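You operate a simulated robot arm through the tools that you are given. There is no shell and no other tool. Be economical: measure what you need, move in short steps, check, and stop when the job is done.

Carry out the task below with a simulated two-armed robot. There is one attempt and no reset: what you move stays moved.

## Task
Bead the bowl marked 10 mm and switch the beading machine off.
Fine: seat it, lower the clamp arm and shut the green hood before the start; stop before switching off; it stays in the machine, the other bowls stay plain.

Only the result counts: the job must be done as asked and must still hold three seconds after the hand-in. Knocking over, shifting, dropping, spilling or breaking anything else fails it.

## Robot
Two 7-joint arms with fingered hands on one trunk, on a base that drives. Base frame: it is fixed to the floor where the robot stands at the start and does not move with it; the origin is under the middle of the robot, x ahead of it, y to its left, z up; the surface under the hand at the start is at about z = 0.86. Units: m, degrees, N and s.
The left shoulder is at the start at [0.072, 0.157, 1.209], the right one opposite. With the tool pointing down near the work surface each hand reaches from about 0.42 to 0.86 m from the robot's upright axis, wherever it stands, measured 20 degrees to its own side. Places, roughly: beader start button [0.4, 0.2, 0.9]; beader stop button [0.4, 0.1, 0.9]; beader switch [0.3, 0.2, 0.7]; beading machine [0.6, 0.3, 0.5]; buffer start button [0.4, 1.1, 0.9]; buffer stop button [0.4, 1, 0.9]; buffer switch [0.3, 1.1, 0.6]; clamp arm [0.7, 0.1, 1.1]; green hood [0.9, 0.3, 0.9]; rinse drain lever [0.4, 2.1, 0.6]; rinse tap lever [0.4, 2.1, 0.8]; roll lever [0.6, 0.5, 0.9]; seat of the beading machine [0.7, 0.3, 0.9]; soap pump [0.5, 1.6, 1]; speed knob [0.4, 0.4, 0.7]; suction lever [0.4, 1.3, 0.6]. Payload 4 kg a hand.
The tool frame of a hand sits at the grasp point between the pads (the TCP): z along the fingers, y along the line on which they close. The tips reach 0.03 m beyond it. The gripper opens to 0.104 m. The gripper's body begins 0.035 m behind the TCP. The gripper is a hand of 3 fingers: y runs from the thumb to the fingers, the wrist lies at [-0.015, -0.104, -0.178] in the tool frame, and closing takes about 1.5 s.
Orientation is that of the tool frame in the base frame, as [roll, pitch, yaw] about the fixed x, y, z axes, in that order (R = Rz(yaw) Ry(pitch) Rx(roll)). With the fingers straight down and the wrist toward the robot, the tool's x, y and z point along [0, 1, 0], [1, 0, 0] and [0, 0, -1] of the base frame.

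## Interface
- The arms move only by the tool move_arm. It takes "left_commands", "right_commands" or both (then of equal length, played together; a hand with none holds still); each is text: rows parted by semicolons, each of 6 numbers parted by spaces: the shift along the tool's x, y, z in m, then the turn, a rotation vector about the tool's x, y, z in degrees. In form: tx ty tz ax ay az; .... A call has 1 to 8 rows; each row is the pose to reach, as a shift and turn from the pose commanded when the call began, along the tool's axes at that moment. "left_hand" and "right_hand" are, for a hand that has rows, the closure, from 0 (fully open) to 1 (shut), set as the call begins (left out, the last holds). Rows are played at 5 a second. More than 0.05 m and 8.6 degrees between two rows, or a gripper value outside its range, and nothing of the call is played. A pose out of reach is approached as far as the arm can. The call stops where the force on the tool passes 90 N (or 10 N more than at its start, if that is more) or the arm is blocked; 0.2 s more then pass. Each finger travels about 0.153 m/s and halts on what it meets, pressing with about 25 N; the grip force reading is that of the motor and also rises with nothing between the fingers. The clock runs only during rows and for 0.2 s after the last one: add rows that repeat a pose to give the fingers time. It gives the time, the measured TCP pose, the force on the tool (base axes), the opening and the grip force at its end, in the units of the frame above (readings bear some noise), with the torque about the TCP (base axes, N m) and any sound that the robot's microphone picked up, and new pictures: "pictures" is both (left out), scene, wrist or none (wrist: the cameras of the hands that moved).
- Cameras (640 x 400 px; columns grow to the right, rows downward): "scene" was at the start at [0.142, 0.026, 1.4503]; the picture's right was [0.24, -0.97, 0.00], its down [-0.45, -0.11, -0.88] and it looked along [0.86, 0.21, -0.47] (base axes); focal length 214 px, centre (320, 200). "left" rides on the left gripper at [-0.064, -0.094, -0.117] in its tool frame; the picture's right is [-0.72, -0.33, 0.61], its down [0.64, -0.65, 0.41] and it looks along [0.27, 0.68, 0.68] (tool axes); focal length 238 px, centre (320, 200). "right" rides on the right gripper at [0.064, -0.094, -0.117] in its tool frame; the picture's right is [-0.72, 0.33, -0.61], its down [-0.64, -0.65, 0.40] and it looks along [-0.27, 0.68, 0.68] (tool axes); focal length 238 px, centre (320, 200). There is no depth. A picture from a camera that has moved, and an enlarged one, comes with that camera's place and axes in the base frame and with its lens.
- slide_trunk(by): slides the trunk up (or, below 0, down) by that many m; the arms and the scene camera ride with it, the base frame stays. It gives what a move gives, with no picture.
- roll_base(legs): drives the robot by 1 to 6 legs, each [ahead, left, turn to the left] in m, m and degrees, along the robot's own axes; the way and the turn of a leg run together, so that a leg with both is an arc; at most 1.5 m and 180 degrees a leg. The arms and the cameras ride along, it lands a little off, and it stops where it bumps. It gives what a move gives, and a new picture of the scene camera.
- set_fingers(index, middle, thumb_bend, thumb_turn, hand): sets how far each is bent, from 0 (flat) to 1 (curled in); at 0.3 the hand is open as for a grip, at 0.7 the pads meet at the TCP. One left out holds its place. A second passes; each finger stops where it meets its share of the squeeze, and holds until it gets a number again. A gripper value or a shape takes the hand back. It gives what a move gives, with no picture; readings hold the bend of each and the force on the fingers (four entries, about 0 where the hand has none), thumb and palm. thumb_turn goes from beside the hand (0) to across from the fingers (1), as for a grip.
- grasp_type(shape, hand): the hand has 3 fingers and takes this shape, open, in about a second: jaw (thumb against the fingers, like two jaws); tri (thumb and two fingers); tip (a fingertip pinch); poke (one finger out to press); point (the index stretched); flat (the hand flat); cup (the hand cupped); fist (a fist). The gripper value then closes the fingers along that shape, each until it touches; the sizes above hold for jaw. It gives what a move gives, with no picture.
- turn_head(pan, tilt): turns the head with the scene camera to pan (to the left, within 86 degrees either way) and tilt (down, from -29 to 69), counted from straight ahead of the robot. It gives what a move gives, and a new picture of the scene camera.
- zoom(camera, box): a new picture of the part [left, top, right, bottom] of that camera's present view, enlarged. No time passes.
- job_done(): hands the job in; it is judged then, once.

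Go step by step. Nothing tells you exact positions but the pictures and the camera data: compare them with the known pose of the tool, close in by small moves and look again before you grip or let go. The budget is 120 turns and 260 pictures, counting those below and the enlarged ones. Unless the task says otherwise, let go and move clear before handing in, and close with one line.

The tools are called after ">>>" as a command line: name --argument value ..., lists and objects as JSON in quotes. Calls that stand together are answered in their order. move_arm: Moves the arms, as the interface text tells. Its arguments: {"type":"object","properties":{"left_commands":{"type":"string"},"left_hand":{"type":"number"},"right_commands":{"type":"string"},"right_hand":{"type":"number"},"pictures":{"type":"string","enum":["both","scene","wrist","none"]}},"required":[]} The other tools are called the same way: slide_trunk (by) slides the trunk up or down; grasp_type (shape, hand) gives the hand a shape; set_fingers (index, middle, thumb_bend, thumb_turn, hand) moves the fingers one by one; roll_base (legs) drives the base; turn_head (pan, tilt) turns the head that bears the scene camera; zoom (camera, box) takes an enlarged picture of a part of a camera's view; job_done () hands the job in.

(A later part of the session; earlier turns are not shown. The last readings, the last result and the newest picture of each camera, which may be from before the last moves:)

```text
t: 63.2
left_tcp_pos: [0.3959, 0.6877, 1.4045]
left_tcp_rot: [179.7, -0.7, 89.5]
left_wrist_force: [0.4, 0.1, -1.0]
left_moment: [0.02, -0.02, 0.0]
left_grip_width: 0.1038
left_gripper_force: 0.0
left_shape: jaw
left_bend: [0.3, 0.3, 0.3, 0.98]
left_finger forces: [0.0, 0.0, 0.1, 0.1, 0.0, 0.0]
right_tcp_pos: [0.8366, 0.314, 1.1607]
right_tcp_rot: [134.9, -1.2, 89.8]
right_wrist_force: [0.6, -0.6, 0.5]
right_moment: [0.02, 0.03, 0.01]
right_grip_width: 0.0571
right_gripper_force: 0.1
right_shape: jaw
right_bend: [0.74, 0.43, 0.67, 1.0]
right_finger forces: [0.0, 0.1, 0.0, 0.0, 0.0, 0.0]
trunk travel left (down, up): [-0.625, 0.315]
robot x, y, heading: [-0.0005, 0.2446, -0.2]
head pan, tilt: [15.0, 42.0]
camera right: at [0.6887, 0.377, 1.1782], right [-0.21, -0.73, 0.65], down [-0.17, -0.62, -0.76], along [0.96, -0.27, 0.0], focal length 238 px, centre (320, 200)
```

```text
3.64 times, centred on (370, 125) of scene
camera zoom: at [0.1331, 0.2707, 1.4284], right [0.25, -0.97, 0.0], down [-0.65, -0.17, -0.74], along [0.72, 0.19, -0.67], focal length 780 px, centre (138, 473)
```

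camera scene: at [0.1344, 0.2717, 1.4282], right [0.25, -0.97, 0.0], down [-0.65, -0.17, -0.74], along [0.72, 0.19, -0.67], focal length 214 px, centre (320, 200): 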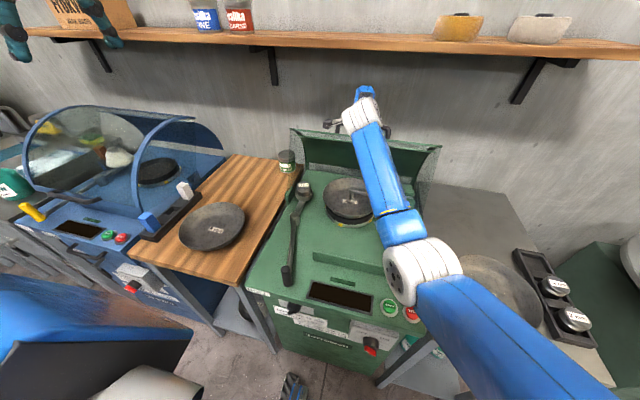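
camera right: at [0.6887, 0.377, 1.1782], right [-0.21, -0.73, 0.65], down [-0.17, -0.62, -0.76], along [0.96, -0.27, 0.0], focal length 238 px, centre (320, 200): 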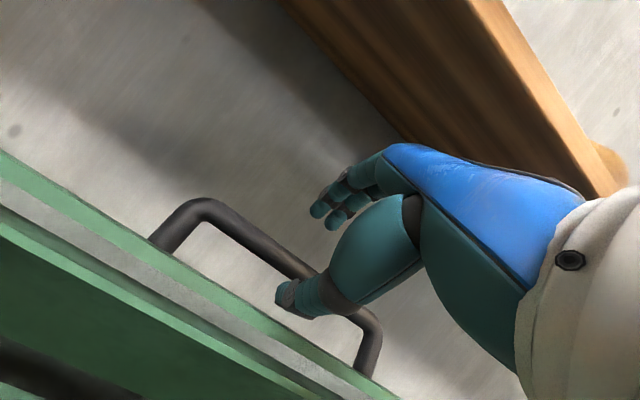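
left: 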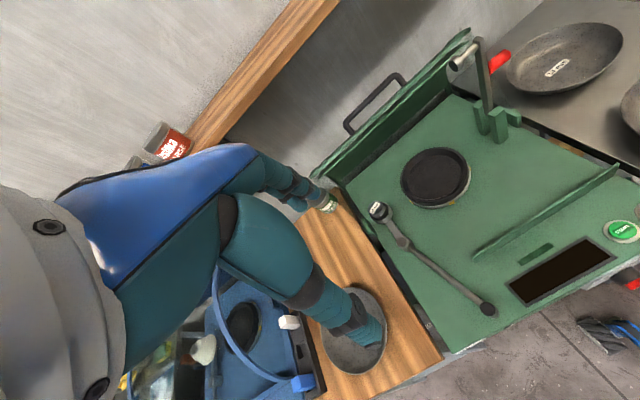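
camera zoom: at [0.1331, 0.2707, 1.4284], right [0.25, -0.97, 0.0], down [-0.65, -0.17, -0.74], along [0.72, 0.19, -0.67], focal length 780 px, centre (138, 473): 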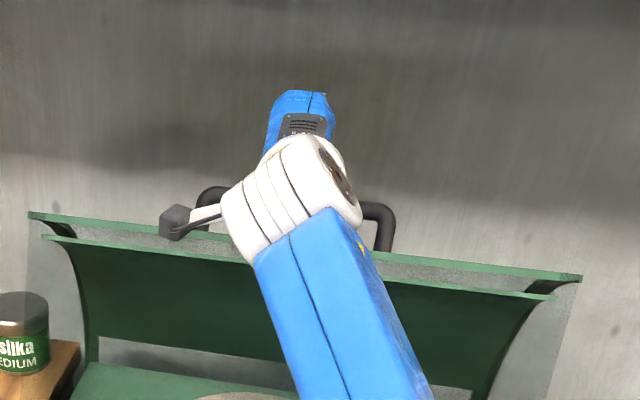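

The thumb is entering the loop below the bar with the fingers above it. I'll go in the last 3.5 cm.

>>> move_arm --right_commands "0 0 0.01 0 0 0; 0 0 0.02 0 0 0; 0 0 0.03 0 0 0; 0 0 0.035 0 0 0; 0 0 0.035 0 0 0" --pictures "wrist"

>>> zoom --camera "left" --box '[380, 0, 500, 90]'

```text
t: 64.5
left_tcp_pos: [0.3965, 0.6875, 1.4049]
left_tcp_rot: [179.6, -0.7, 89.7]
left_wrist_force: [-0.3, 0.2, 0.7]
left_moment: [0.02, -0.02, 0.01]
left_grip_width: 0.1038
left_gripper_force: 0.0
left_shape: jaw
left_bend: [0.3, 0.3, 0.3, 0.98]
left_finger forces: [0.0, 0.0, 0.0, 0.0, 0.0, 0.0]
right_tcp_pos: [0.8647, 0.3129, 1.1366]
right_tcp_rot: [134.9, -1.2, 89.9]
right_wrist_force: [0.4, 0.4, 1.0]
right_moment: [0.0, -0.02, -0.01]
right_grip_width: 0.0566
right_gripper_force: 0.0
right_shape: jaw
right_bend: [0.74, 0.43, 0.68, 1.0]
right_finger forces: [0.0, 0.0, 0.0, 0.0, 1.1, 0.0]
trunk travel left (down, up): [-0.625, 0.315]
robot x, y, heading: [-0.001, 0.2462, -0.2]
head pan, tilt: [15.0, 42.0]
camera right: at [0.716, 0.3766, 1.1533], right [-0.21, -0.73, 0.65], down [-0.17, -0.62, -0.76], along [0.96, -0.27, 0.0], focal length 238 px, centre (320, 200)
```

right: 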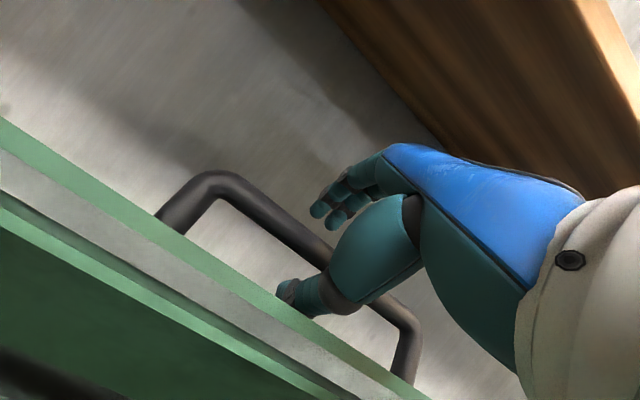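

```text
4.44 times, centred on (440, 45) of left
camera zoom: at [0.3016, 0.6228, 1.5201], right [-0.33, -0.71, -0.62], down [-0.65, 0.65, -0.4], along [0.69, 0.27, -0.67], focal length 1059 px, centre (-213, 889)
```

zoom: 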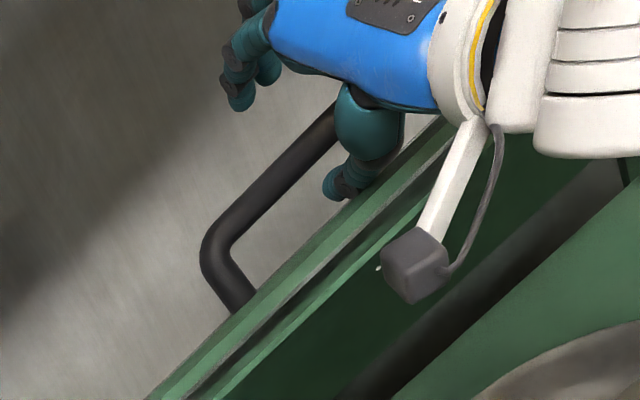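

The thumb is through the loop and just touching. I close the hand around the bar.

>>> move_arm --right_commands "0 0 0 0 0 0; 0 0 0 0 0 0; 0 0 0 0 0 0; 0 0 0 0 0 0; 0 0 0 0 0 0; 0 0 0 0 0 0" --right_hand 1 --pictures "wrist"

>>> zoom --camera "left" --box '[380, 0, 500, 90]'

```text
t: 65.8
left_tcp_pos: [0.3965, 0.6882, 1.4043]
left_tcp_rot: [179.8, -0.6, 89.6]
left_wrist_force: [-0.4, -0.4, -1.2]
left_moment: [0.01, -0.03, -0.01]
left_grip_width: 0.1038
left_gripper_force: 0.1
left_shape: jaw
left_bend: [0.3, 0.3, 0.3, 0.98]
left_finger forces: [0.0, 0.0, 0.0, 0.0, 0.0, 0.0]
right_tcp_pos: [0.8639, 0.3132, 1.134]
right_tcp_rot: [135.0, -1.2, 89.9]
right_wrist_force: [-5.6, 1.3, -6.2]
right_moment: [0.04, -0.01, -0.03]
right_grip_width: 0.0098
right_gripper_force: 24.7
right_shape: jaw
right_bend: [0.7, 0.7, 0.78, 1.0]
right_finger forces: [0.1, 0.1, 0.0, 0.0, 8.1, 0.1]
trunk travel left (down, up): [-0.625, 0.315]
robot x, y, heading: [-0.0018, 0.2441, -0.5]
head pan, tilt: [15.0, 42.0]
camera right: at [0.716, 0.3773, 1.1522], right [-0.2, -0.73, 0.65], down [-0.18, -0.62, -0.76], along [0.96, -0.27, 0.0], focal length 238 px, centre (320, 200)
```

right: 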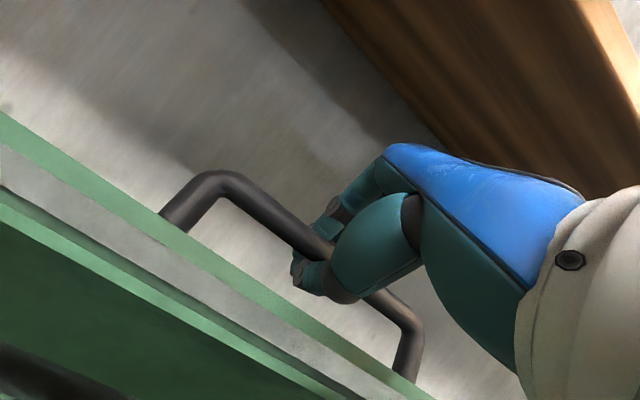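

```text
4.44 times, centred on (440, 45) of left
camera zoom: at [0.3018, 0.6232, 1.5199], right [-0.33, -0.71, -0.62], down [-0.65, 0.65, -0.4], along [0.69, 0.27, -0.67], focal length 1059 px, centre (-213, 889)
```

zoom: 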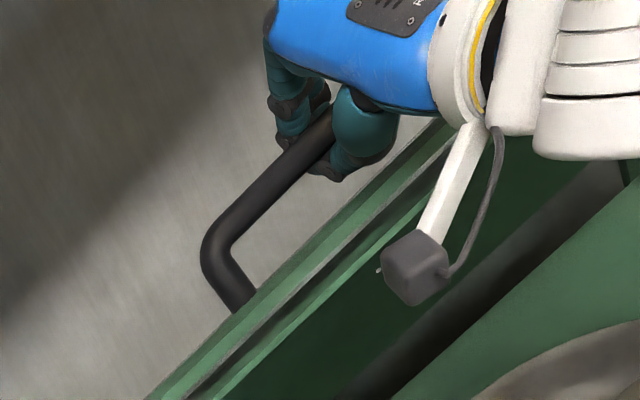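

The fingers hook round the bar. I pull forward along the arc about the pivot, 20° first, watching the force.

>>> move_arm --right_commands "0 -0.0057 -0.0255 0 0 0; 0 -0.0134 -0.05 0 0 0; 0 -0.0233 -0.0742 0 0 0; 0 -0.0354 -0.0976 0 0 0; 0 -0.0354 -0.0976 0 0 0" --pictures "both"

>>> zoom --camera "left" --box '[360, 0, 600, 160]'

```text
t: 67.0
left_tcp_pos: [0.4029, 0.6878, 1.4018]
left_tcp_rot: [179.9, -0.7, 89.6]
left_wrist_force: [-0.4, -0.8, 0.6]
left_moment: [0.0, 0.0, 0.0]
left_grip_width: 0.1039
left_gripper_force: 0.0
left_shape: jaw
left_bend: [0.3, 0.3, 0.3, 0.98]
left_finger forces: [0.0, 0.0, 0.1, 0.0, 0.1, 0.1]
right_tcp_pos: [0.7711, 0.3116, 1.1718]
right_tcp_rot: [135.6, -1.1, 90.0]
right_wrist_force: [-0.5, 1.7, -28.4]
right_moment: [0.02, -0.48, 0.01]
right_grip_width: 0.0125
right_gripper_force: 24.9
right_shape: jaw
right_bend: [0.7, 0.7, 0.75, 1.0]
right_finger forces: [0.0, 0.1, 0.0, 0.0, 19.5, 0.0]
trunk travel left (down, up): [-0.625, 0.315]
robot x, y, heading: [-0.0004, 0.2465, -0.6]
head pan, tilt: [15.0, 42.0]
camera scene: at [0.141, 0.2722, 1.4272], right [0.25, -0.97, 0.0], down [-0.65, -0.17, -0.74], along [0.71, 0.19, -0.68], focal length 214 px, centre (320, 200)
camera right: at [0.624, 0.3763, 1.1916], right [-0.2, -0.73, 0.65], down [-0.19, -0.63, -0.76], along [0.96, -0.27, -0.01], focal length 238 px, centre (320, 200)
```

scene: 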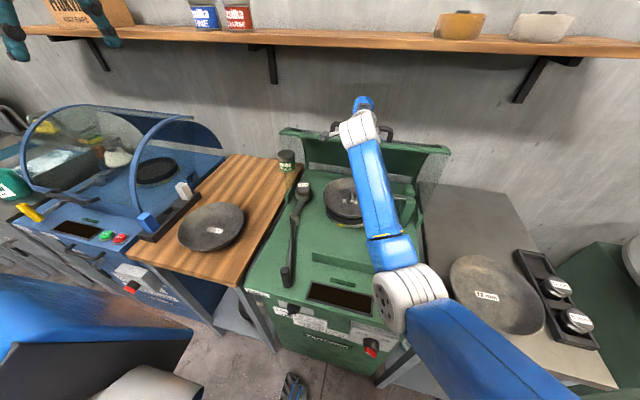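
right: 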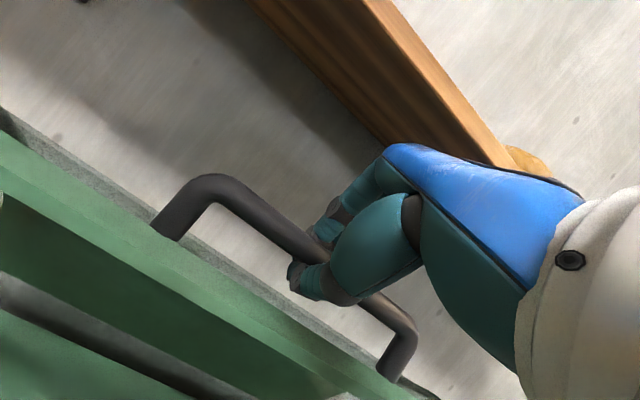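

```text
2.50 times, centred on (480, 80) of left
camera zoom: at [0.3079, 0.6237, 1.5183], right [-0.33, -0.71, -0.62], down [-0.65, 0.65, -0.4], along [0.69, 0.27, -0.67], focal length 596 px, centre (-80, 500)
```

zoom: 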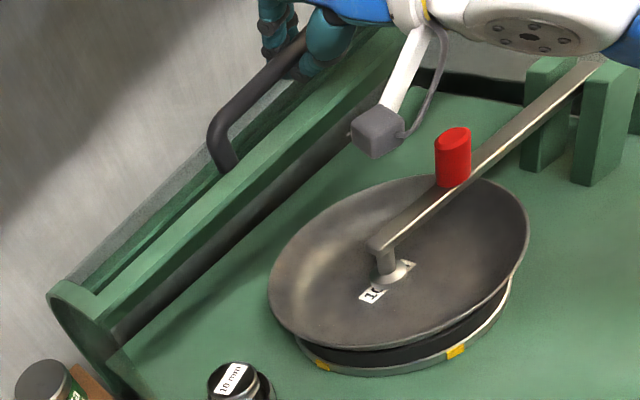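

The hood is turning; the downward pull shows the true arc is slightly flatter than planned. I correct the arc (pivot about 0.718, 0.881) and carry on over the top.

>>> move_arm --right_commands "0 -0.0219 -0.0134 3 0 0; 0 -0.034 -0.026 6 0 0; 0 -0.046 -0.0389 9 0 0; 0 -0.06 -0.05 12 0 0; 0 -0.0732 -0.0612 15 0 0; 0 -0.0732 -0.0612 15 0 0" --pictures "wrist"

>>> zoom --camera "left" --box '[340, 0, 580, 160]'

```text
t: 68.7
left_tcp_pos: [0.3965, 0.6883, 1.405]
left_tcp_rot: [179.7, -0.8, 89.7]
left_wrist_force: [-0.6, 0.3, 0.4]
left_moment: [-0.03, 0.02, -0.04]
left_grip_width: 0.1039
left_gripper_force: 0.0
left_shape: jaw
left_bend: [0.3, 0.3, 0.3, 0.98]
left_finger forces: [0.0, 0.0, 0.0, 0.0, 0.0, 0.1]
right_tcp_pos: [0.6973, 0.2623, 1.1759]
right_tcp_rot: [148.0, 2.1, 85.4]
right_wrist_force: [3.7, 16.6, -15.8]
right_moment: [0.12, -0.22, -0.09]
right_grip_width: 0.0111
right_gripper_force: 24.9
right_shape: jaw
right_bend: [0.7, 0.7, 0.76, 0.96]
right_finger forces: [12.0, 2.2, 0.1, 0.0, 21.2, 0.0]
trunk travel left (down, up): [-0.625, 0.315]
robot x, y, heading: [0.001, 0.242, -0.4]
head pan, tilt: [15.0, 42.0]
stopped in row 6 (right hand): the arm was blocked; the commanded pose is now the measured one
camera right: at [0.5613, 0.3392, 1.2229], right [-0.1, -0.69, 0.72], down [-0.39, -0.64, -0.67], along [0.91, -0.35, -0.2], focal length 238 px, centre (320, 200)
```

right: 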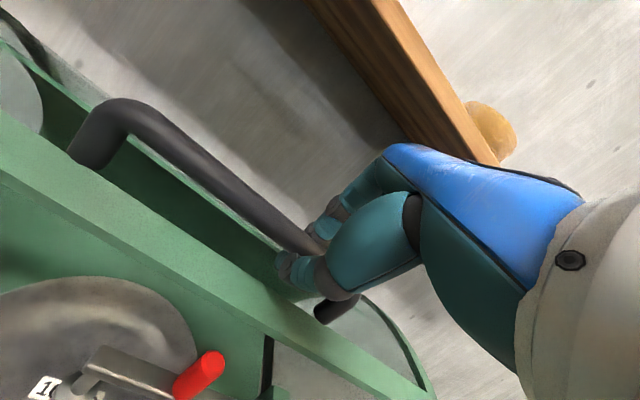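

```text
2.50 times, centred on (460, 80) of left
camera zoom: at [0.3024, 0.6231, 1.5198], right [-0.33, -0.71, -0.62], down [-0.65, 0.65, -0.4], along [0.69, 0.27, -0.67], focal length 596 px, centre (-30, 500)
```

zoom: 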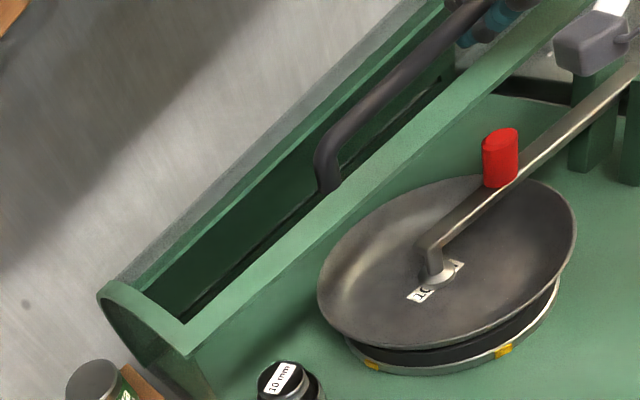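

The hood is about upright, and the hand has slid to the right end of the bar. I check the scene before going on.

>>> zoom --camera "scene" --box '[250, 70, 470, 240]'

>>> zoom --camera "left" --box '[320, 0, 640, 200]'

```text
2.35 times, centred on (360, 155) of scene
camera zoom: at [0.1387, 0.2802, 1.4275], right [0.25, -0.97, 0.01], down [-0.65, -0.18, -0.74], along [0.71, 0.18, -0.68], focal length 505 px, centre (226, 306)
```

zoom: 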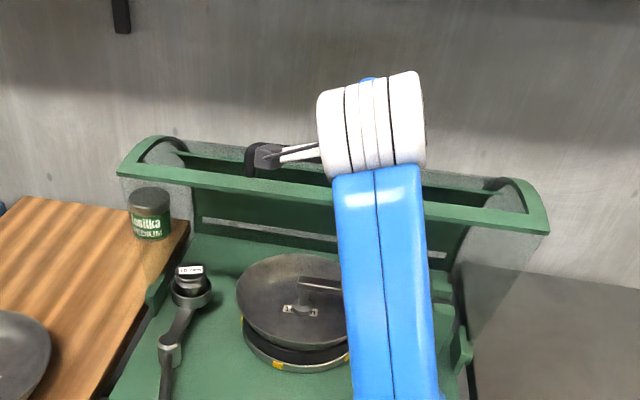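

```text
2.00 times, centred on (480, 100) of left
camera zoom: at [0.3024, 0.6231, 1.5198], right [-0.33, -0.71, -0.62], down [-0.65, 0.65, -0.4], along [0.69, 0.27, -0.67], focal length 477 px, centre (0, 400)
```

zoom: 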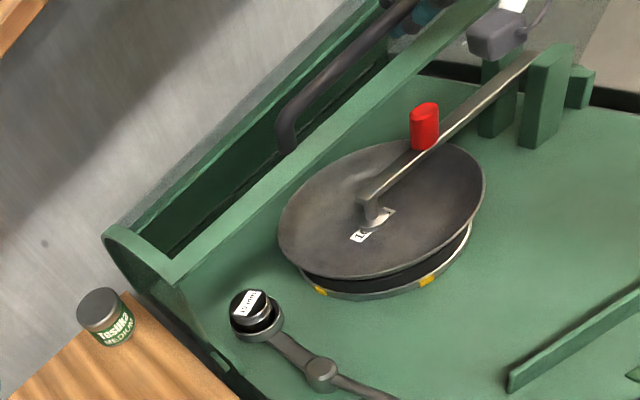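

I'll open just the thumb, keeping the fingers hooked behind the bar, so the bar can turn freely in the hand.

>>> set_fingers --hand "right" --thumb_bend 0.3

>>> zoom --camera "right" --box '[100, 80, 440, 380]'

>>> zoom --camera "left" --box '[440, 0, 560, 70]'

```text
t: 69.7
left_tcp_pos: [0.3953, 0.6841, 1.4052]
left_tcp_rot: [179.6, -0.8, 89.5]
left_wrist_force: [0.0, -0.3, 0.5]
left_moment: [0.01, -0.07, -0.01]
left_grip_width: 0.104
left_gripper_force: 0.1
left_shape: jaw
left_bend: [0.3, 0.3, 0.3, 0.98]
left_finger forces: [0.0, 0.1, 0.1, 0.0, 0.0, 0.0]
right_tcp_pos: [0.6939, 0.2573, 1.1781]
right_tcp_rot: [147.7, 2.1, 85.1]
right_wrist_force: [3.8, 0.0, -1.5]
right_moment: [-0.07, -0.02, 0.0]
right_grip_width: 0.0293
right_gripper_force: 2.3
right_shape: fingers
right_bend: [0.7, 0.7, 0.3, 1.0]
right_finger forces: [3.7, 0.1, 0.0, 0.1, 0.0, 0.0]
trunk travel left (down, up): [-0.625, 0.315]
robot x, y, heading: [-0.0021, 0.2442, -0.4]
head pan, tilt: [15.0, 42.0]
```

```text
1.33 times, centred on (270, 230) of right
camera zoom: at [0.5591, 0.334, 1.2243], right [-0.11, -0.69, 0.72], down [-0.39, -0.63, -0.67], along [0.91, -0.36, -0.2], focal length 318 px, centre (387, 160)
```

zoom: 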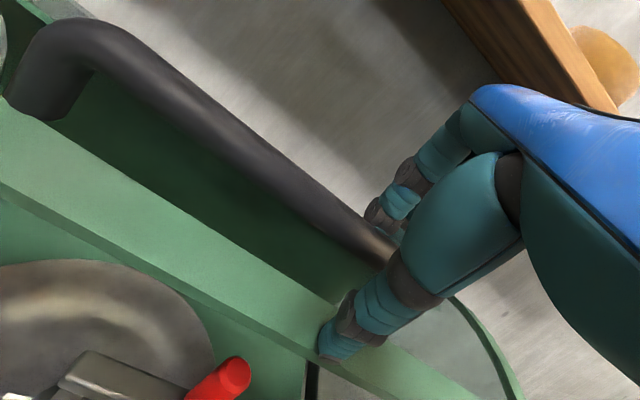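

```text
5.33 times, centred on (500, 35) of left
camera zoom: at [0.2999, 0.6187, 1.5215], right [-0.33, -0.71, -0.63], down [-0.64, 0.65, -0.4], along [0.69, 0.27, -0.67], focal length 1271 px, centre (-640, 1080)
```

zoom: 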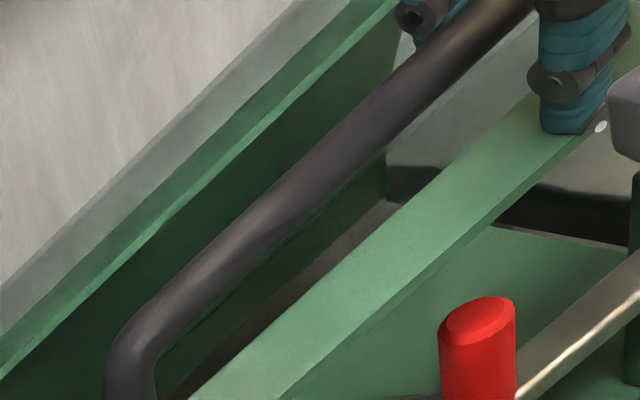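

The hood stays where it is, fingers still behind the bar. I pull onward and down along the arc.

>>> move_arm --right_commands "0.007 -0.034 -0.0132 0 0 0; 0.0148 -0.0677 -0.0227 0 0 0; 0.0227 -0.1034 -0.0275 0 0 0; 0.0227 -0.1034 -0.0275 0 0 0" --pictures "wrist"

>>> zoom --camera "left" --box '[320, 0, 640, 200]'

>>> zoom --camera "scene" --box '[250, 70, 470, 240]'

```text
t: 70.4
left_tcp_pos: [0.3917, 0.6798, 1.408]
left_tcp_rot: [179.5, -1.0, 89.5]
left_wrist_force: [-0.2, -0.7, 0.6]
left_moment: [0.0, -0.01, 0.0]
left_grip_width: 0.1038
left_gripper_force: 0.2
left_shape: jaw
left_bend: [0.3, 0.3, 0.3, 0.98]
left_finger forces: [0.0, 0.0, 0.1, 0.0, 0.0, 0.0]
right_tcp_pos: [0.6249, 0.2254, 1.1557]
right_tcp_rot: [143.8, 7.4, 79.5]
right_wrist_force: [1.8, 1.4, 0.0]
right_moment: [0.07, -0.03, -0.02]
right_grip_width: 0.0284
right_gripper_force: 0.7
right_shape: fingers
right_bend: [0.7, 0.7, 0.3, 1.0]
right_finger forces: [2.5, 0.0, 0.0, 0.0, 0.0, 0.1]
trunk travel left (down, up): [-0.625, 0.315]
robot x, y, heading: [-0.0023, 0.2432, -0.3]
head pan, tilt: [15.0, 42.0]
stopped in row 3 (right hand): the arm was blocked; the commanded pose is now the measured one
camera right: at [0.4962, 0.3188, 1.186], right [-0.21, -0.6, 0.77], down [-0.41, -0.66, -0.62], along [0.89, -0.45, -0.11], focal length 238 px, centre (320, 200)
```

right: 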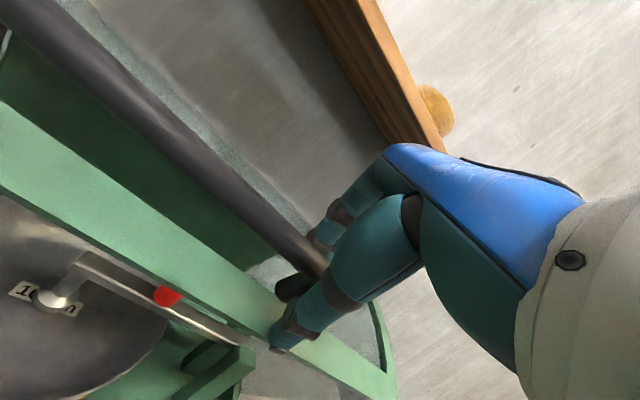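

```text
2.00 times, centred on (480, 100) of left
camera zoom: at [0.2962, 0.614, 1.5235], right [-0.33, -0.7, -0.63], down [-0.64, 0.65, -0.4], along [0.69, 0.28, -0.67], focal length 477 px, centre (0, 400)
```

zoom: 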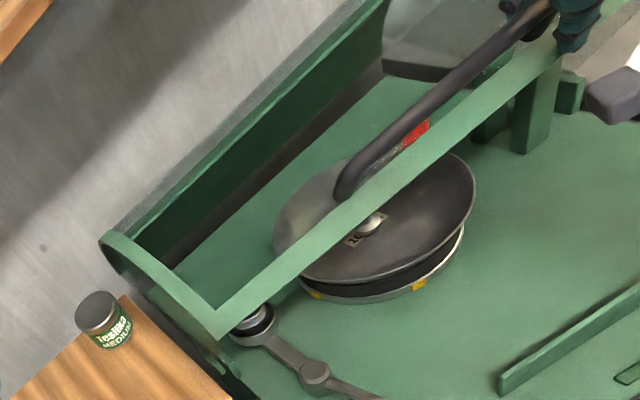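

```text
2.35 times, centred on (360, 155) of scene
camera zoom: at [0.1325, 0.2706, 1.4284], right [0.25, -0.97, 0.0], down [-0.65, -0.17, -0.74], along [0.72, 0.19, -0.67], focal length 505 px, centre (226, 306)
```

zoom: 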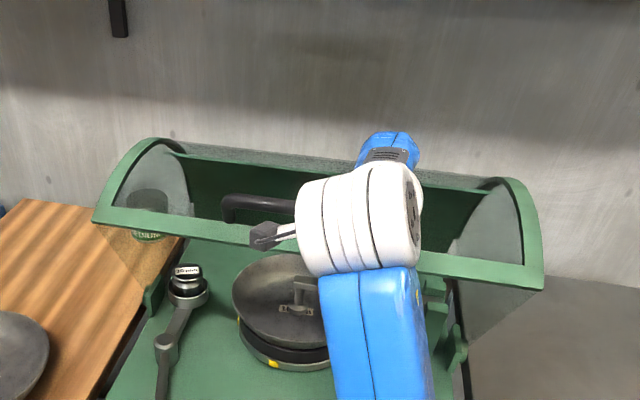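

The arm is blocked with almost no wrist force, so something else may be touching. I look at the whole scene.

>>> turn_head --pan -20 --tilt 50

```text
t: 71.4
left_tcp_pos: [0.3925, 0.6798, 1.4086]
left_tcp_rot: [179.5, -0.9, 89.5]
left_wrist_force: [-0.2, -1.2, 0.2]
left_moment: [-0.01, 0.02, 0.01]
left_grip_width: 0.1039
left_gripper_force: 0.1
left_shape: jaw
left_bend: [0.3, 0.3, 0.3, 0.98]
left_finger forces: [0.0, 0.0, 0.0, 0.0, 0.0, 0.1]
right_tcp_pos: [0.6262, 0.2261, 1.1554]
right_tcp_rot: [143.9, 7.3, 79.7]
right_wrist_force: [1.8, 2.0, 0.6]
right_moment: [0.01, -0.07, 0.01]
right_grip_width: 0.0284
right_gripper_force: 1.3
right_shape: fingers
right_bend: [0.7, 0.7, 0.3, 1.0]
right_finger forces: [2.4, 0.1, 0.0, 0.1, 0.1, 0.0]
trunk travel left (down, up): [-0.625, 0.315]
robot x, y, heading: [-0.0022, 0.2431, -0.5]
head pan, tilt: [-20.0, 50.0]
camera scene: at [0.1246, 0.2229, 1.4173], right [-0.35, -0.94, 0.0], down [-0.72, 0.26, -0.64], along [0.6, -0.23, -0.77], focal length 214 px, centre (320, 200)
```

scene: 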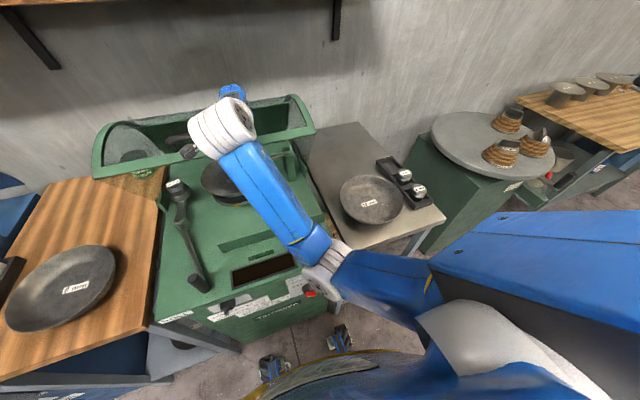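

The right elbow is resting near the machine's front edge. I'll lift the hand off the bar, back the base away, and then reach with a straighter arm.

>>> move_arm --right_commands "-0.003 0.013 -0.018 0 0 0; -0.006 0.027 -0.037 0 0 0; -0.009 0.041 -0.056 0 0 0; -0.012 0.055 -0.075 0 0 0; -0.014 0.064 -0.088 0 0 0" --pictures "none"

>>> roll_base --legs '[[-0.2, 0, 0]]'

>>> turn_head --pan 5 --tilt 38

```text
t: 72.6
left_tcp_pos: [0.391, 0.6811, 1.4087]
left_tcp_rot: [179.4, -1.0, 89.5]
left_wrist_force: [0.1, 0.0, -0.6]
left_moment: [-0.04, -0.02, 0.0]
left_grip_width: 0.1037
left_gripper_force: 0.1
left_shape: jaw
left_bend: [0.3, 0.3, 0.3, 0.98]
left_finger forces: [0.0, 0.0, 0.0, 0.1, 0.0, 0.0]
right_tcp_pos: [0.6296, 0.2106, 1.2619]
right_tcp_rot: [143.0, 8.9, 77.7]
right_wrist_force: [0.7, -0.3, -0.5]
right_moment: [-0.01, 0.01, -0.02]
right_grip_width: 0.0263
right_gripper_force: 0.1
right_shape: fingers
right_bend: [0.7, 0.7, 0.3, 1.0]
right_finger forces: [0.0, 0.0, 0.0, 0.1, 0.0, 0.0]
trunk travel left (down, up): [-0.625, 0.315]
robot x, y, heading: [-0.0035, 0.2456, -0.4]
head pan, tilt: [-20.0, 50.0]
```

```text
t: 74.2
left_tcp_pos: [0.1995, 0.682, 1.4066]
left_tcp_rot: [179.7, -1.0, 89.6]
left_wrist_force: [-0.4, -0.8, -0.2]
left_moment: [0.0, -0.02, -0.01]
left_grip_width: 0.104
left_gripper_force: 0.0
left_shape: jaw
left_bend: [0.3, 0.3, 0.3, 0.98]
left_finger forces: [0.0, 0.0, 0.0, 0.1, 0.1, 0.0]
right_tcp_pos: [0.4371, 0.2107, 1.2632]
right_tcp_rot: [143.0, 8.4, 77.7]
right_wrist_force: [0.2, 0.2, -0.6]
right_moment: [-0.02, -0.01, 0.01]
right_grip_width: 0.0262
right_gripper_force: 0.0
right_shape: fingers
right_bend: [0.7, 0.7, 0.3, 1.0]
right_finger forces: [0.1, 0.0, 0.0, 0.1, 0.0, 0.0]
trunk travel left (down, up): [-0.625, 0.315]
robot x, y, heading: [-0.1992, 0.2451, -0.5]
head pan, tilt: [-20.0, 50.0]
camera scene: at [-0.0678, 0.2239, 1.4167], right [-0.35, -0.94, 0.0], down [-0.72, 0.26, -0.64], along [0.6, -0.23, -0.77], focal length 214 px, centre (320, 200)
```

scene: 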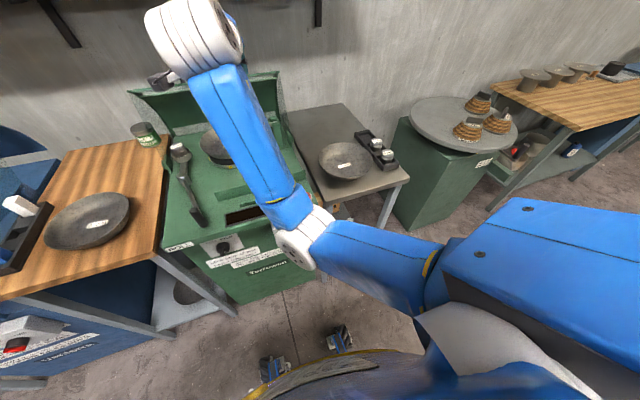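

```text
t: 75.1
left_tcp_pos: [0.1912, 0.6808, 1.4094]
left_tcp_rot: [179.3, -1.1, 89.5]
left_wrist_force: [-0.1, 0.3, -0.4]
left_moment: [-0.01, -0.01, -0.01]
left_grip_width: 0.1037
left_gripper_force: 0.2
left_shape: jaw
left_bend: [0.3, 0.3, 0.3, 0.98]
left_finger forces: [0.0, 0.1, 0.1, 0.1, 0.0, 0.0]
right_tcp_pos: [0.4314, 0.2067, 1.2683]
right_tcp_rot: [142.7, 8.4, 77.4]
right_wrist_force: [-0.7, 0.3, -0.3]
right_moment: [0.01, 0.0, -0.06]
right_grip_width: 0.0261
right_gripper_force: 0.0
right_shape: fingers
right_bend: [0.7, 0.7, 0.3, 1.0]
right_finger forces: [0.0, 0.1, 0.0, 0.1, 0.0, 0.0]
trunk travel left (down, up): [-0.625, 0.315]
robot x, y, heading: [-0.1967, 0.2465, -0.3]
head pan, tilt: [5.0, 38.0]
camera scene: at [-0.06, 0.258, 1.4344], right [0.08, -1.0, 0.0], down [-0.61, -0.05, -0.79], along [0.78, 0.06, -0.62], focal length 214 px, centre (320, 200)
```

scene: 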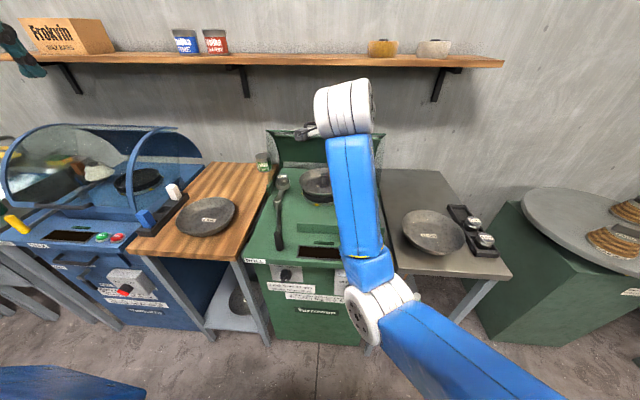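

Released early, the hood swung back open, so it must be carried past its tipping point. I'll raise the trunk so the elbow stays clear, and drive back up to the machine.

>>> slide_trunk --by 0.25

>>> roll_base --legs '[[0.17, 0, 0]]'

```text
t: 77.7
left_tcp_pos: [0.1934, 0.68, 1.6613]
left_tcp_rot: [179.4, -1.0, 89.5]
left_wrist_force: [0.1, 0.5, -0.3]
left_moment: [-0.01, -0.05, 0.03]
left_grip_width: 0.104
left_gripper_force: 0.1
left_shape: jaw
left_bend: [0.3, 0.3, 0.3, 0.98]
left_finger forces: [0.0, 0.1, 0.1, 0.0, 0.0, 0.0]
right_tcp_pos: [0.4325, 0.2089, 1.5161]
right_tcp_rot: [142.7, 8.4, 77.4]
right_wrist_force: [-0.5, 0.3, 0.3]
right_moment: [0.01, 0.0, -0.01]
right_grip_width: 0.0259
right_gripper_force: 0.0
right_shape: fingers
right_bend: [0.7, 0.7, 0.3, 1.0]
right_finger forces: [0.0, 0.1, 0.1, 0.0, 0.0, 0.0]
trunk travel left (down, up): [-0.875, 0.065]
robot x, y, heading: [-0.1974, 0.2454, -0.4]
head pan, tilt: [5.0, 38.0]
```

```text
t: 79.2
left_tcp_pos: [0.3536, 0.6784, 1.6612]
left_tcp_rot: [179.1, -1.1, 89.6]
left_wrist_force: [-0.3, 0.7, -0.3]
left_moment: [0.0, -0.03, 0.0]
left_grip_width: 0.1037
left_gripper_force: 0.1
left_shape: jaw
left_bend: [0.3, 0.3, 0.3, 0.98]
left_finger forces: [0.0, 0.1, 0.1, 0.0, 0.1, 0.1]
right_tcp_pos: [0.5944, 0.207, 1.5213]
right_tcp_rot: [142.5, 8.4, 77.4]
right_wrist_force: [-0.3, 0.3, -0.5]
right_moment: [-0.03, 0.01, -0.02]
right_grip_width: 0.0264
right_gripper_force: 0.0
right_shape: fingers
right_bend: [0.7, 0.7, 0.3, 1.0]
right_finger forces: [0.1, 0.0, 0.0, 0.0, 0.0, 0.0]
trunk travel left (down, up): [-0.875, 0.065]
robot x, y, heading: [-0.0305, 0.2443, -0.8]
head pan, tilt: [5.0, 38.0]
camera scene: at [0.1018, 0.2572, 1.6852], right [0.08, -1.0, 0.0], down [-0.61, -0.05, -0.79], along [0.79, 0.06, -0.61], focal length 214 px, centre (320, 200)
```

scene: 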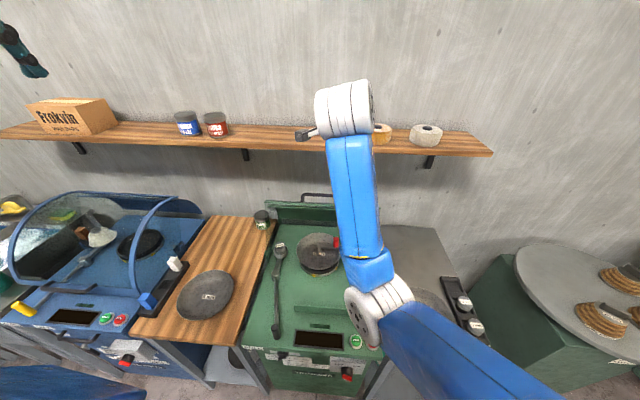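

Elbow is clear now. I lower the hand in front of the hood and straighten its orientation.

>>> move_arm --right_commands "0.0178 -0.0222 0.0242 -0.8 1.8 -0.6; 0.0355 -0.0444 0.0484 -1.6 3.6 -1.2; 0.0533 -0.0666 0.0726 -2.5 5.4 -1.8; 0.071 -0.0888 0.0969 -3.3 7.2 -2.4; 0.0888 -0.111 0.1211 -4.1 9 -3; 0.1065 -0.1332 0.1453 -5 10.7 -3.7; 0.1243 -0.1554 0.1695 -5.8 12.5 -4.3; 0.142 -0.1776 0.1937 -6.6 14.3 -4.9" --right_hand 0.45 --pictures "scene"

```text
t: 80.1
left_tcp_pos: [0.361, 0.673, 1.6611]
left_tcp_rot: [179.2, -1.3, 89.6]
left_wrist_force: [-0.3, -1.0, -0.5]
left_moment: [-0.02, -0.01, 0.01]
left_grip_width: 0.1035
left_gripper_force: 0.0
left_shape: jaw
left_bend: [0.3, 0.3, 0.3, 0.98]
left_finger forces: [0.0, 0.0, 0.1, 0.0, 0.1, 0.0]
right_tcp_pos: [0.6225, 0.189, 1.4048]
right_tcp_rot: [136.3, 11.0, 77.1]
right_wrist_force: [0.5, 0.3, -0.5]
right_moment: [0.0, 0.0, -0.02]
right_grip_width: 0.0573
right_gripper_force: 0.1
right_shape: jaw
right_bend: [0.74, 0.43, 0.67, 1.0]
right_finger forces: [0.1, 0.0, 0.1, 0.0, 0.1, 0.0]
trunk travel left (down, up): [-0.875, 0.065]
robot x, y, heading: [-0.0266, 0.2457, -0.5]
head pan, tilt: [5.0, 38.0]
stopped in row 4 (right hand): the arm was blocked; the commanded pose is now the measured one
camera scene: at [0.1104, 0.2561, 1.6844], right [0.08, -1.0, 0.0], down [-0.62, -0.05, -0.79], along [0.78, 0.06, -0.62], focal length 214 px, centre (320, 200)
```

scene: 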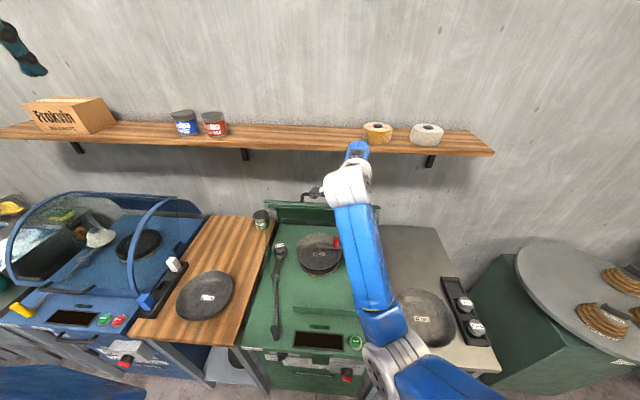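

The right arm is crossing its own body here. I'll drive the base another 0.25 m left so the bar lies straight ahead of the right shoulder.

>>> roll_base --legs '[[0, 0.25, 0]]'

```text
t: 81.9
left_tcp_pos: [0.3625, 0.9179, 1.6629]
left_tcp_rot: [179.3, -1.4, 89.5]
left_wrist_force: [-0.4, -0.7, -0.5]
left_moment: [0.0, 0.0, 0.0]
left_grip_width: 0.1038
left_gripper_force: 0.0
left_shape: jaw
left_bend: [0.3, 0.3, 0.3, 0.98]
left_finger forces: [0.0, 0.0, 0.0, 0.1, 0.1, 0.0]
right_tcp_pos: [0.6247, 0.433, 1.4059]
right_tcp_rot: [136.3, 10.9, 77.0]
right_wrist_force: [0.3, 0.6, 1.0]
right_moment: [0.05, -0.02, 0.02]
right_grip_width: 0.0568
right_gripper_force: 0.1
right_shape: jaw
right_bend: [0.74, 0.43, 0.67, 1.0]
right_finger forces: [0.0, 0.1, 0.1, 0.0, 0.1, 0.0]
trunk travel left (down, up): [-0.875, 0.065]
robot x, y, heading: [-0.0285, 0.4934, -0.3]
head pan, tilt: [5.0, 38.0]
camera scene: at [0.1127, 0.5011, 1.6843], right [0.08, -1.0, 0.0], down [-0.62, -0.05, -0.79], along [0.78, 0.06, -0.62], focal length 214 px, centre (320, 200)
```

scene: 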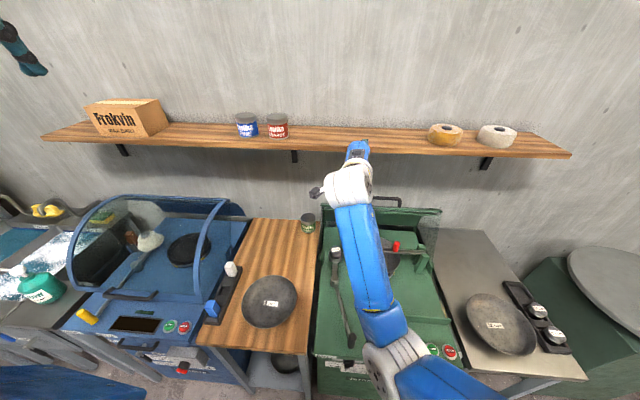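

Straight ahead now. Lower the hand in front of the bar.

>>> move_arm --right_commands "-0.0142 -0.0168 0.0242 0.2 2.8 -0.3; -0.0285 -0.0337 0.0483 0.3 5.6 -0.6; -0.0427 -0.0505 0.0725 0.5 8.5 -0.9; -0.057 -0.0673 0.0967 0.7 11.3 -1.3; -0.0712 -0.0842 0.1208 0.8 14.1 -1.6; -0.0854 -0.101 0.145 1 16.9 -1.9" --pictures "wrist"

```text
t: 83.3
left_tcp_pos: [0.3599, 0.9194, 1.6634]
left_tcp_rot: [179.3, -1.4, 89.6]
left_wrist_force: [-0.8, 0.3, -1.0]
left_moment: [0.02, 0.01, -0.02]
left_grip_width: 0.1039
left_gripper_force: 0.1
left_shape: jaw
left_bend: [0.3, 0.3, 0.3, 0.98]
left_finger forces: [0.1, 0.1, 0.0, 0.0, 0.0, 0.0]
right_tcp_pos: [0.6229, 0.3138, 1.2514]
right_tcp_rot: [138.4, -0.4, 89.9]
right_wrist_force: [0.4, -1.3, -0.4]
right_moment: [0.02, -0.02, -0.02]
right_grip_width: 0.0571
right_gripper_force: 0.0
right_shape: jaw
right_bend: [0.74, 0.43, 0.67, 1.0]
right_finger forces: [0.0, 0.0, 0.0, 0.1, 0.1, 0.1]
trunk travel left (down, up): [-0.875, 0.065]
robot x, y, heading: [-0.0268, 0.4956, -0.1]
head pan, tilt: [5.0, 38.0]
camera right: at [0.4761, 0.3774, 1.2777], right [-0.16, -0.72, 0.67], down [-0.22, -0.64, -0.74], along [0.96, -0.27, -0.06], focal length 238 px, centre (320, 200)
```

right: 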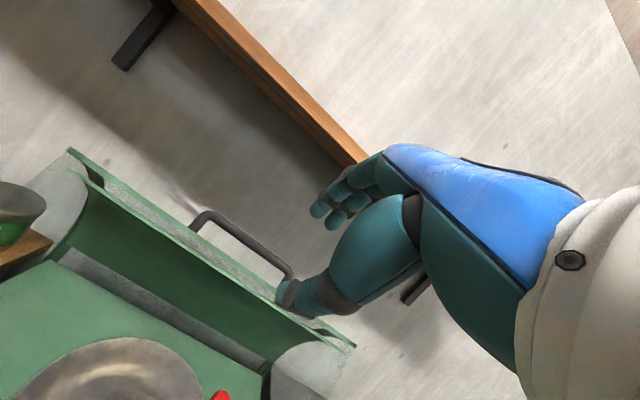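

Same approach as before: to the pre-grasp point, then in along the fingers.

>>> move_arm --right_commands "0 0.0187 0.0337 -0.7 0 0; 0 0.0375 0.0675 -1.4 0 0; 0 0.0562 0.1012 -2 0 0; 0 0.075 0.135 -2.7 0 0; 0 0.0937 0.1687 -3.4 0 0; 0 0.0973 0.1947 -3.4 0 0; 0 0.1009 0.2206 -3.4 0 0; 0 0.1045 0.2466 -3.4 0 0" --pictures "wrist"

```text
t: 85.1
left_tcp_pos: [0.36, 0.9192, 1.6626]
left_tcp_rot: [179.2, -1.4, 89.6]
left_wrist_force: [-0.2, -1.3, -0.6]
left_moment: [0.0, 0.03, 0.02]
left_grip_width: 0.1038
left_gripper_force: 0.0
left_shape: jaw
left_bend: [0.3, 0.3, 0.3, 0.98]
left_finger forces: [0.0, 0.0, 0.1, 0.0, 0.1, 0.0]
right_tcp_pos: [0.8477, 0.3144, 1.1502]
right_tcp_rot: [135.0, -0.2, 89.9]
right_wrist_force: [-0.7, 0.0, -0.3]
right_moment: [0.0, 0.0, 0.0]
right_grip_width: 0.0573
right_gripper_force: 0.2
right_shape: jaw
right_bend: [0.74, 0.42, 0.67, 1.0]
right_finger forces: [0.0, 0.0, 0.0, 0.1, 0.0, 0.0]
right hand out of reach, approached as far as the arm can: row 8
trunk travel left (down, up): [-0.875, 0.065]
robot x, y, heading: [-0.0252, 0.4936, -0.4]
head pan, tilt: [5.0, 38.0]
camera right: at [0.6983, 0.3788, 1.1679], right [-0.2, -0.72, 0.66], down [-0.18, -0.64, -0.75], along [0.96, -0.27, 0.0], focal length 238 px, centre (320, 200)
```

right: 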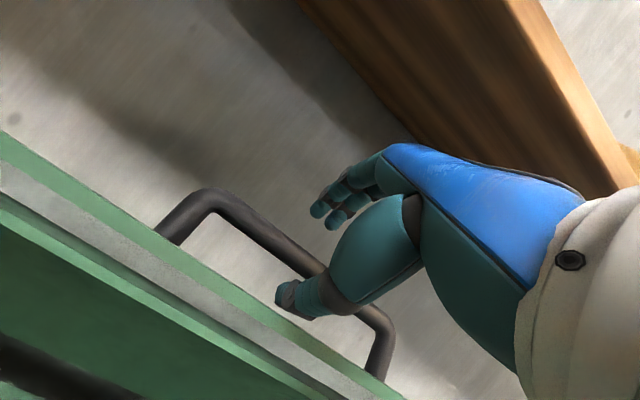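

Just 2 cm short of reach. I nudge the base forward 2 cm.

>>> roll_base --legs '[[0.02, 0, 0]]'

>>> zoom --camera "right" --box '[100, 120, 440, 400]'

```text
t: 85.9
left_tcp_pos: [0.3767, 0.9206, 1.6653]
left_tcp_rot: [179.0, -1.6, 89.5]
left_wrist_force: [-0.2, -0.5, 0.0]
left_moment: [0.05, 0.02, 0.02]
left_grip_width: 0.1038
left_gripper_force: 0.2
left_shape: jaw
left_bend: [0.3, 0.3, 0.3, 0.98]
left_finger forces: [0.1, 0.0, 0.1, 0.1, 0.0, 0.0]
right_tcp_pos: [0.8643, 0.314, 1.1507]
right_tcp_rot: [135.0, -0.2, 90.0]
right_wrist_force: [-0.3, -1.0, -2.4]
right_moment: [-0.02, -0.09, -0.01]
right_grip_width: 0.0586
right_gripper_force: 0.1
right_shape: jaw
right_bend: [0.74, 0.42, 0.66, 1.0]
right_finger forces: [0.1, 0.1, 0.1, 0.0, 2.3, 0.0]
trunk travel left (down, up): [-0.875, 0.065]
robot x, y, heading: [-0.0048, 0.4942, -0.2]
head pan, tilt: [5.0, 38.0]
camera scene: at [0.1315, 0.5041, 1.6844], right [0.08, -1.0, 0.0], down [-0.61, -0.05, -0.79], along [0.78, 0.06, -0.62], focal length 214 px, centre (320, 200)
```

scene: 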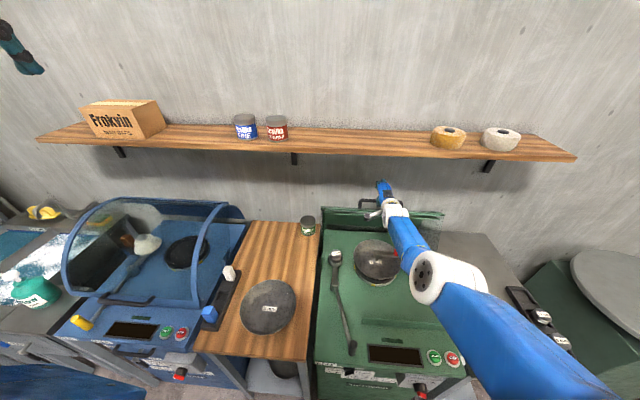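

```text
1.43 times, centred on (270, 260) of right
camera zoom: at [0.7167, 0.3785, 1.1684], right [-0.2, -0.72, 0.66], down [-0.18, -0.64, -0.75], along [0.96, -0.27, 0.0], focal length 340 px, centre (391, 114)
```

zoom: 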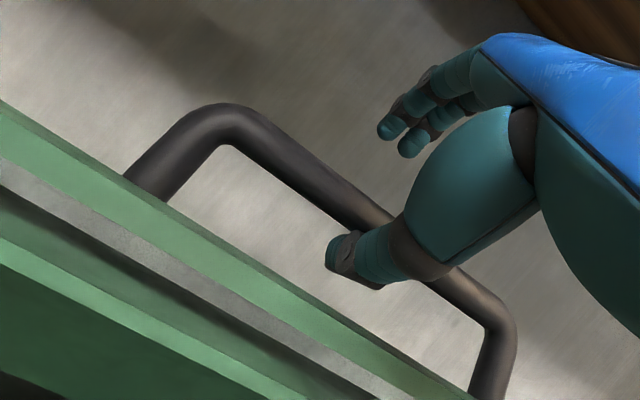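

The thumb is in the loop. Lower slightly and close.

>>> move_arm --right_commands "0 -0.0085 0.0085 0 0 0; 0 -0.0085 0.0085 0 0 0; 0 -0.0085 0.0085 0 0 0; 0 -0.0085 0.0085 0 0 0; 0 -0.0085 0.0085 0 0 0; 0 -0.0085 0.0085 0 0 0; 0 -0.0085 0.0085 0 0 0" --right_hand 1 --pictures "wrist"

```text
t: 87.5
left_tcp_pos: [0.3783, 0.9174, 1.6648]
left_tcp_rot: [179.0, -1.5, 89.5]
left_wrist_force: [-0.5, 0.6, 0.2]
left_moment: [-0.01, -0.02, -0.03]
left_grip_width: 0.104
left_gripper_force: 0.1
left_shape: jaw
left_bend: [0.3, 0.3, 0.3, 0.98]
left_finger forces: [0.0, 0.0, 0.0, 0.0, 0.1, 0.1]
right_tcp_pos: [0.8658, 0.3155, 1.1414]
right_tcp_rot: [135.6, -0.3, 89.9]
right_wrist_force: [-10.5, 1.3, -20.3]
right_moment: [0.02, -0.11, -0.03]
right_grip_width: 0.0149
right_gripper_force: 25.4
right_shape: jaw
right_bend: [0.7, 0.7, 0.75, 1.0]
right_finger forces: [0.0, 0.0, 0.0, 0.0, 26.7, 0.1]
right hand out of reach, approached as far as the arm can: row 1, 2, 3, 4, 5, 6, 7
trunk travel left (down, up): [-0.875, 0.065]
robot x, y, heading: [-0.0129, 0.4952, -0.6]
head pan, tilt: [5.0, 38.0]
camera right: at [0.7179, 0.3804, 1.1596], right [-0.2, -0.72, 0.66], down [-0.18, -0.64, -0.75], along [0.96, -0.27, -0.01], focal length 238 px, centre (320, 200)
```

right: 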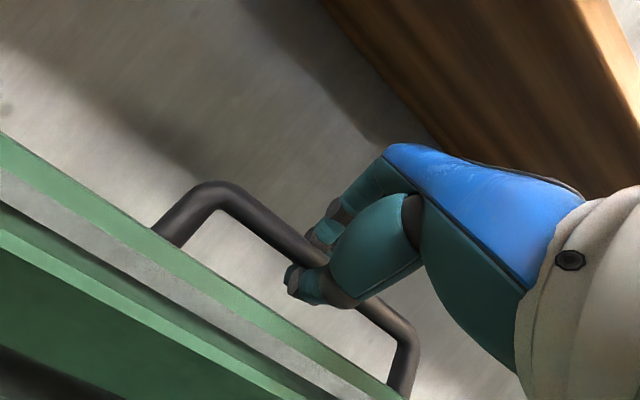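

Hooked again. Now I pull along the corrected arc in one longer sweep past the upright.

>>> move_arm --right_commands "0 -0.0156 -0.0354 1 0 0; 0 -0.0339 -0.0707 3 0 0; 0 -0.0573 -0.1039 5 0 0; 0 -0.0841 -0.1336 7 0 0; 0 -0.1152 -0.1591 9 0 0; 0 -0.1456 -0.1768 11 0 0; 0 -0.1775 -0.1916 13 0 0; 0 -0.1775 -0.1916 13 0 0" --pictures "both"

```text
t: 89.3
left_tcp_pos: [0.3867, 0.9196, 1.6616]
left_tcp_rot: [179.2, -1.5, 89.5]
left_wrist_force: [0.6, -0.2, -0.5]
left_moment: [-0.01, -0.02, 0.02]
left_grip_width: 0.1039
left_gripper_force: 0.0
left_shape: jaw
left_bend: [0.3, 0.3, 0.3, 0.98]
left_finger forces: [0.0, 0.0, 0.0, 0.0, 0.0, 0.0]
right_tcp_pos: [0.6106, 0.3154, 1.1539]
right_tcp_rot: [148.5, -0.3, 90.0]
right_wrist_force: [10.4, 3.7, -20.7]
right_moment: [0.04, -0.45, -0.08]
right_grip_width: 0.0103
right_gripper_force: 25.6
right_shape: jaw
right_bend: [0.7, 0.7, 0.75, 1.0]
right_finger forces: [10.8, 1.0, 0.0, 0.1, 22.9, 0.1]
trunk travel left (down, up): [-0.875, 0.065]
robot x, y, heading: [-0.0016, 0.494, -0.3]
head pan, tilt: [5.0, 38.0]
camera scene: at [0.1442, 0.5045, 1.6832], right [0.08, -1.0, 0.0], down [-0.62, -0.05, -0.78], along [0.78, 0.06, -0.62], focal length 214 px, centre (320, 200)
camera right: at [0.4699, 0.3799, 1.2043], right [-0.04, -0.72, 0.69], down [-0.35, -0.64, -0.69], along [0.94, -0.27, -0.22], focal length 238 px, centre (320, 200)
```

scene: 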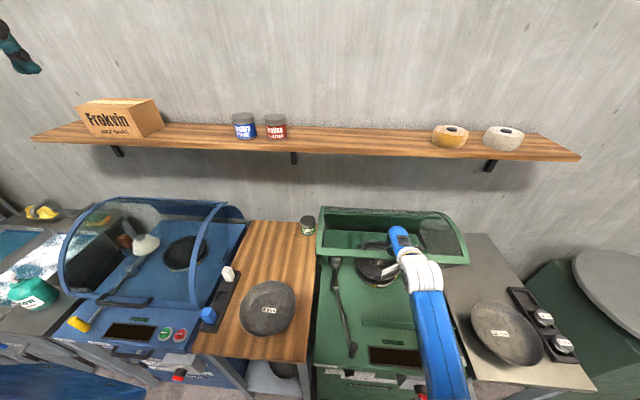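
right: 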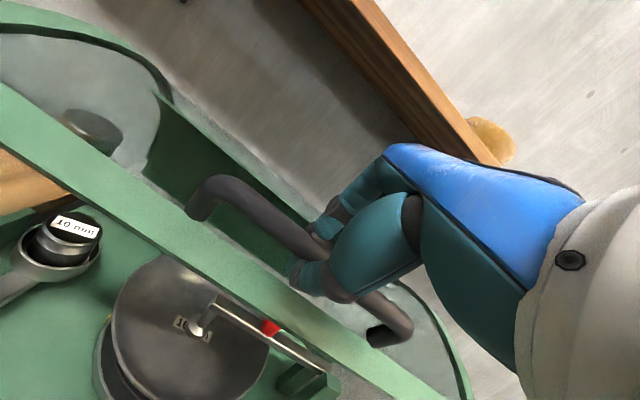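

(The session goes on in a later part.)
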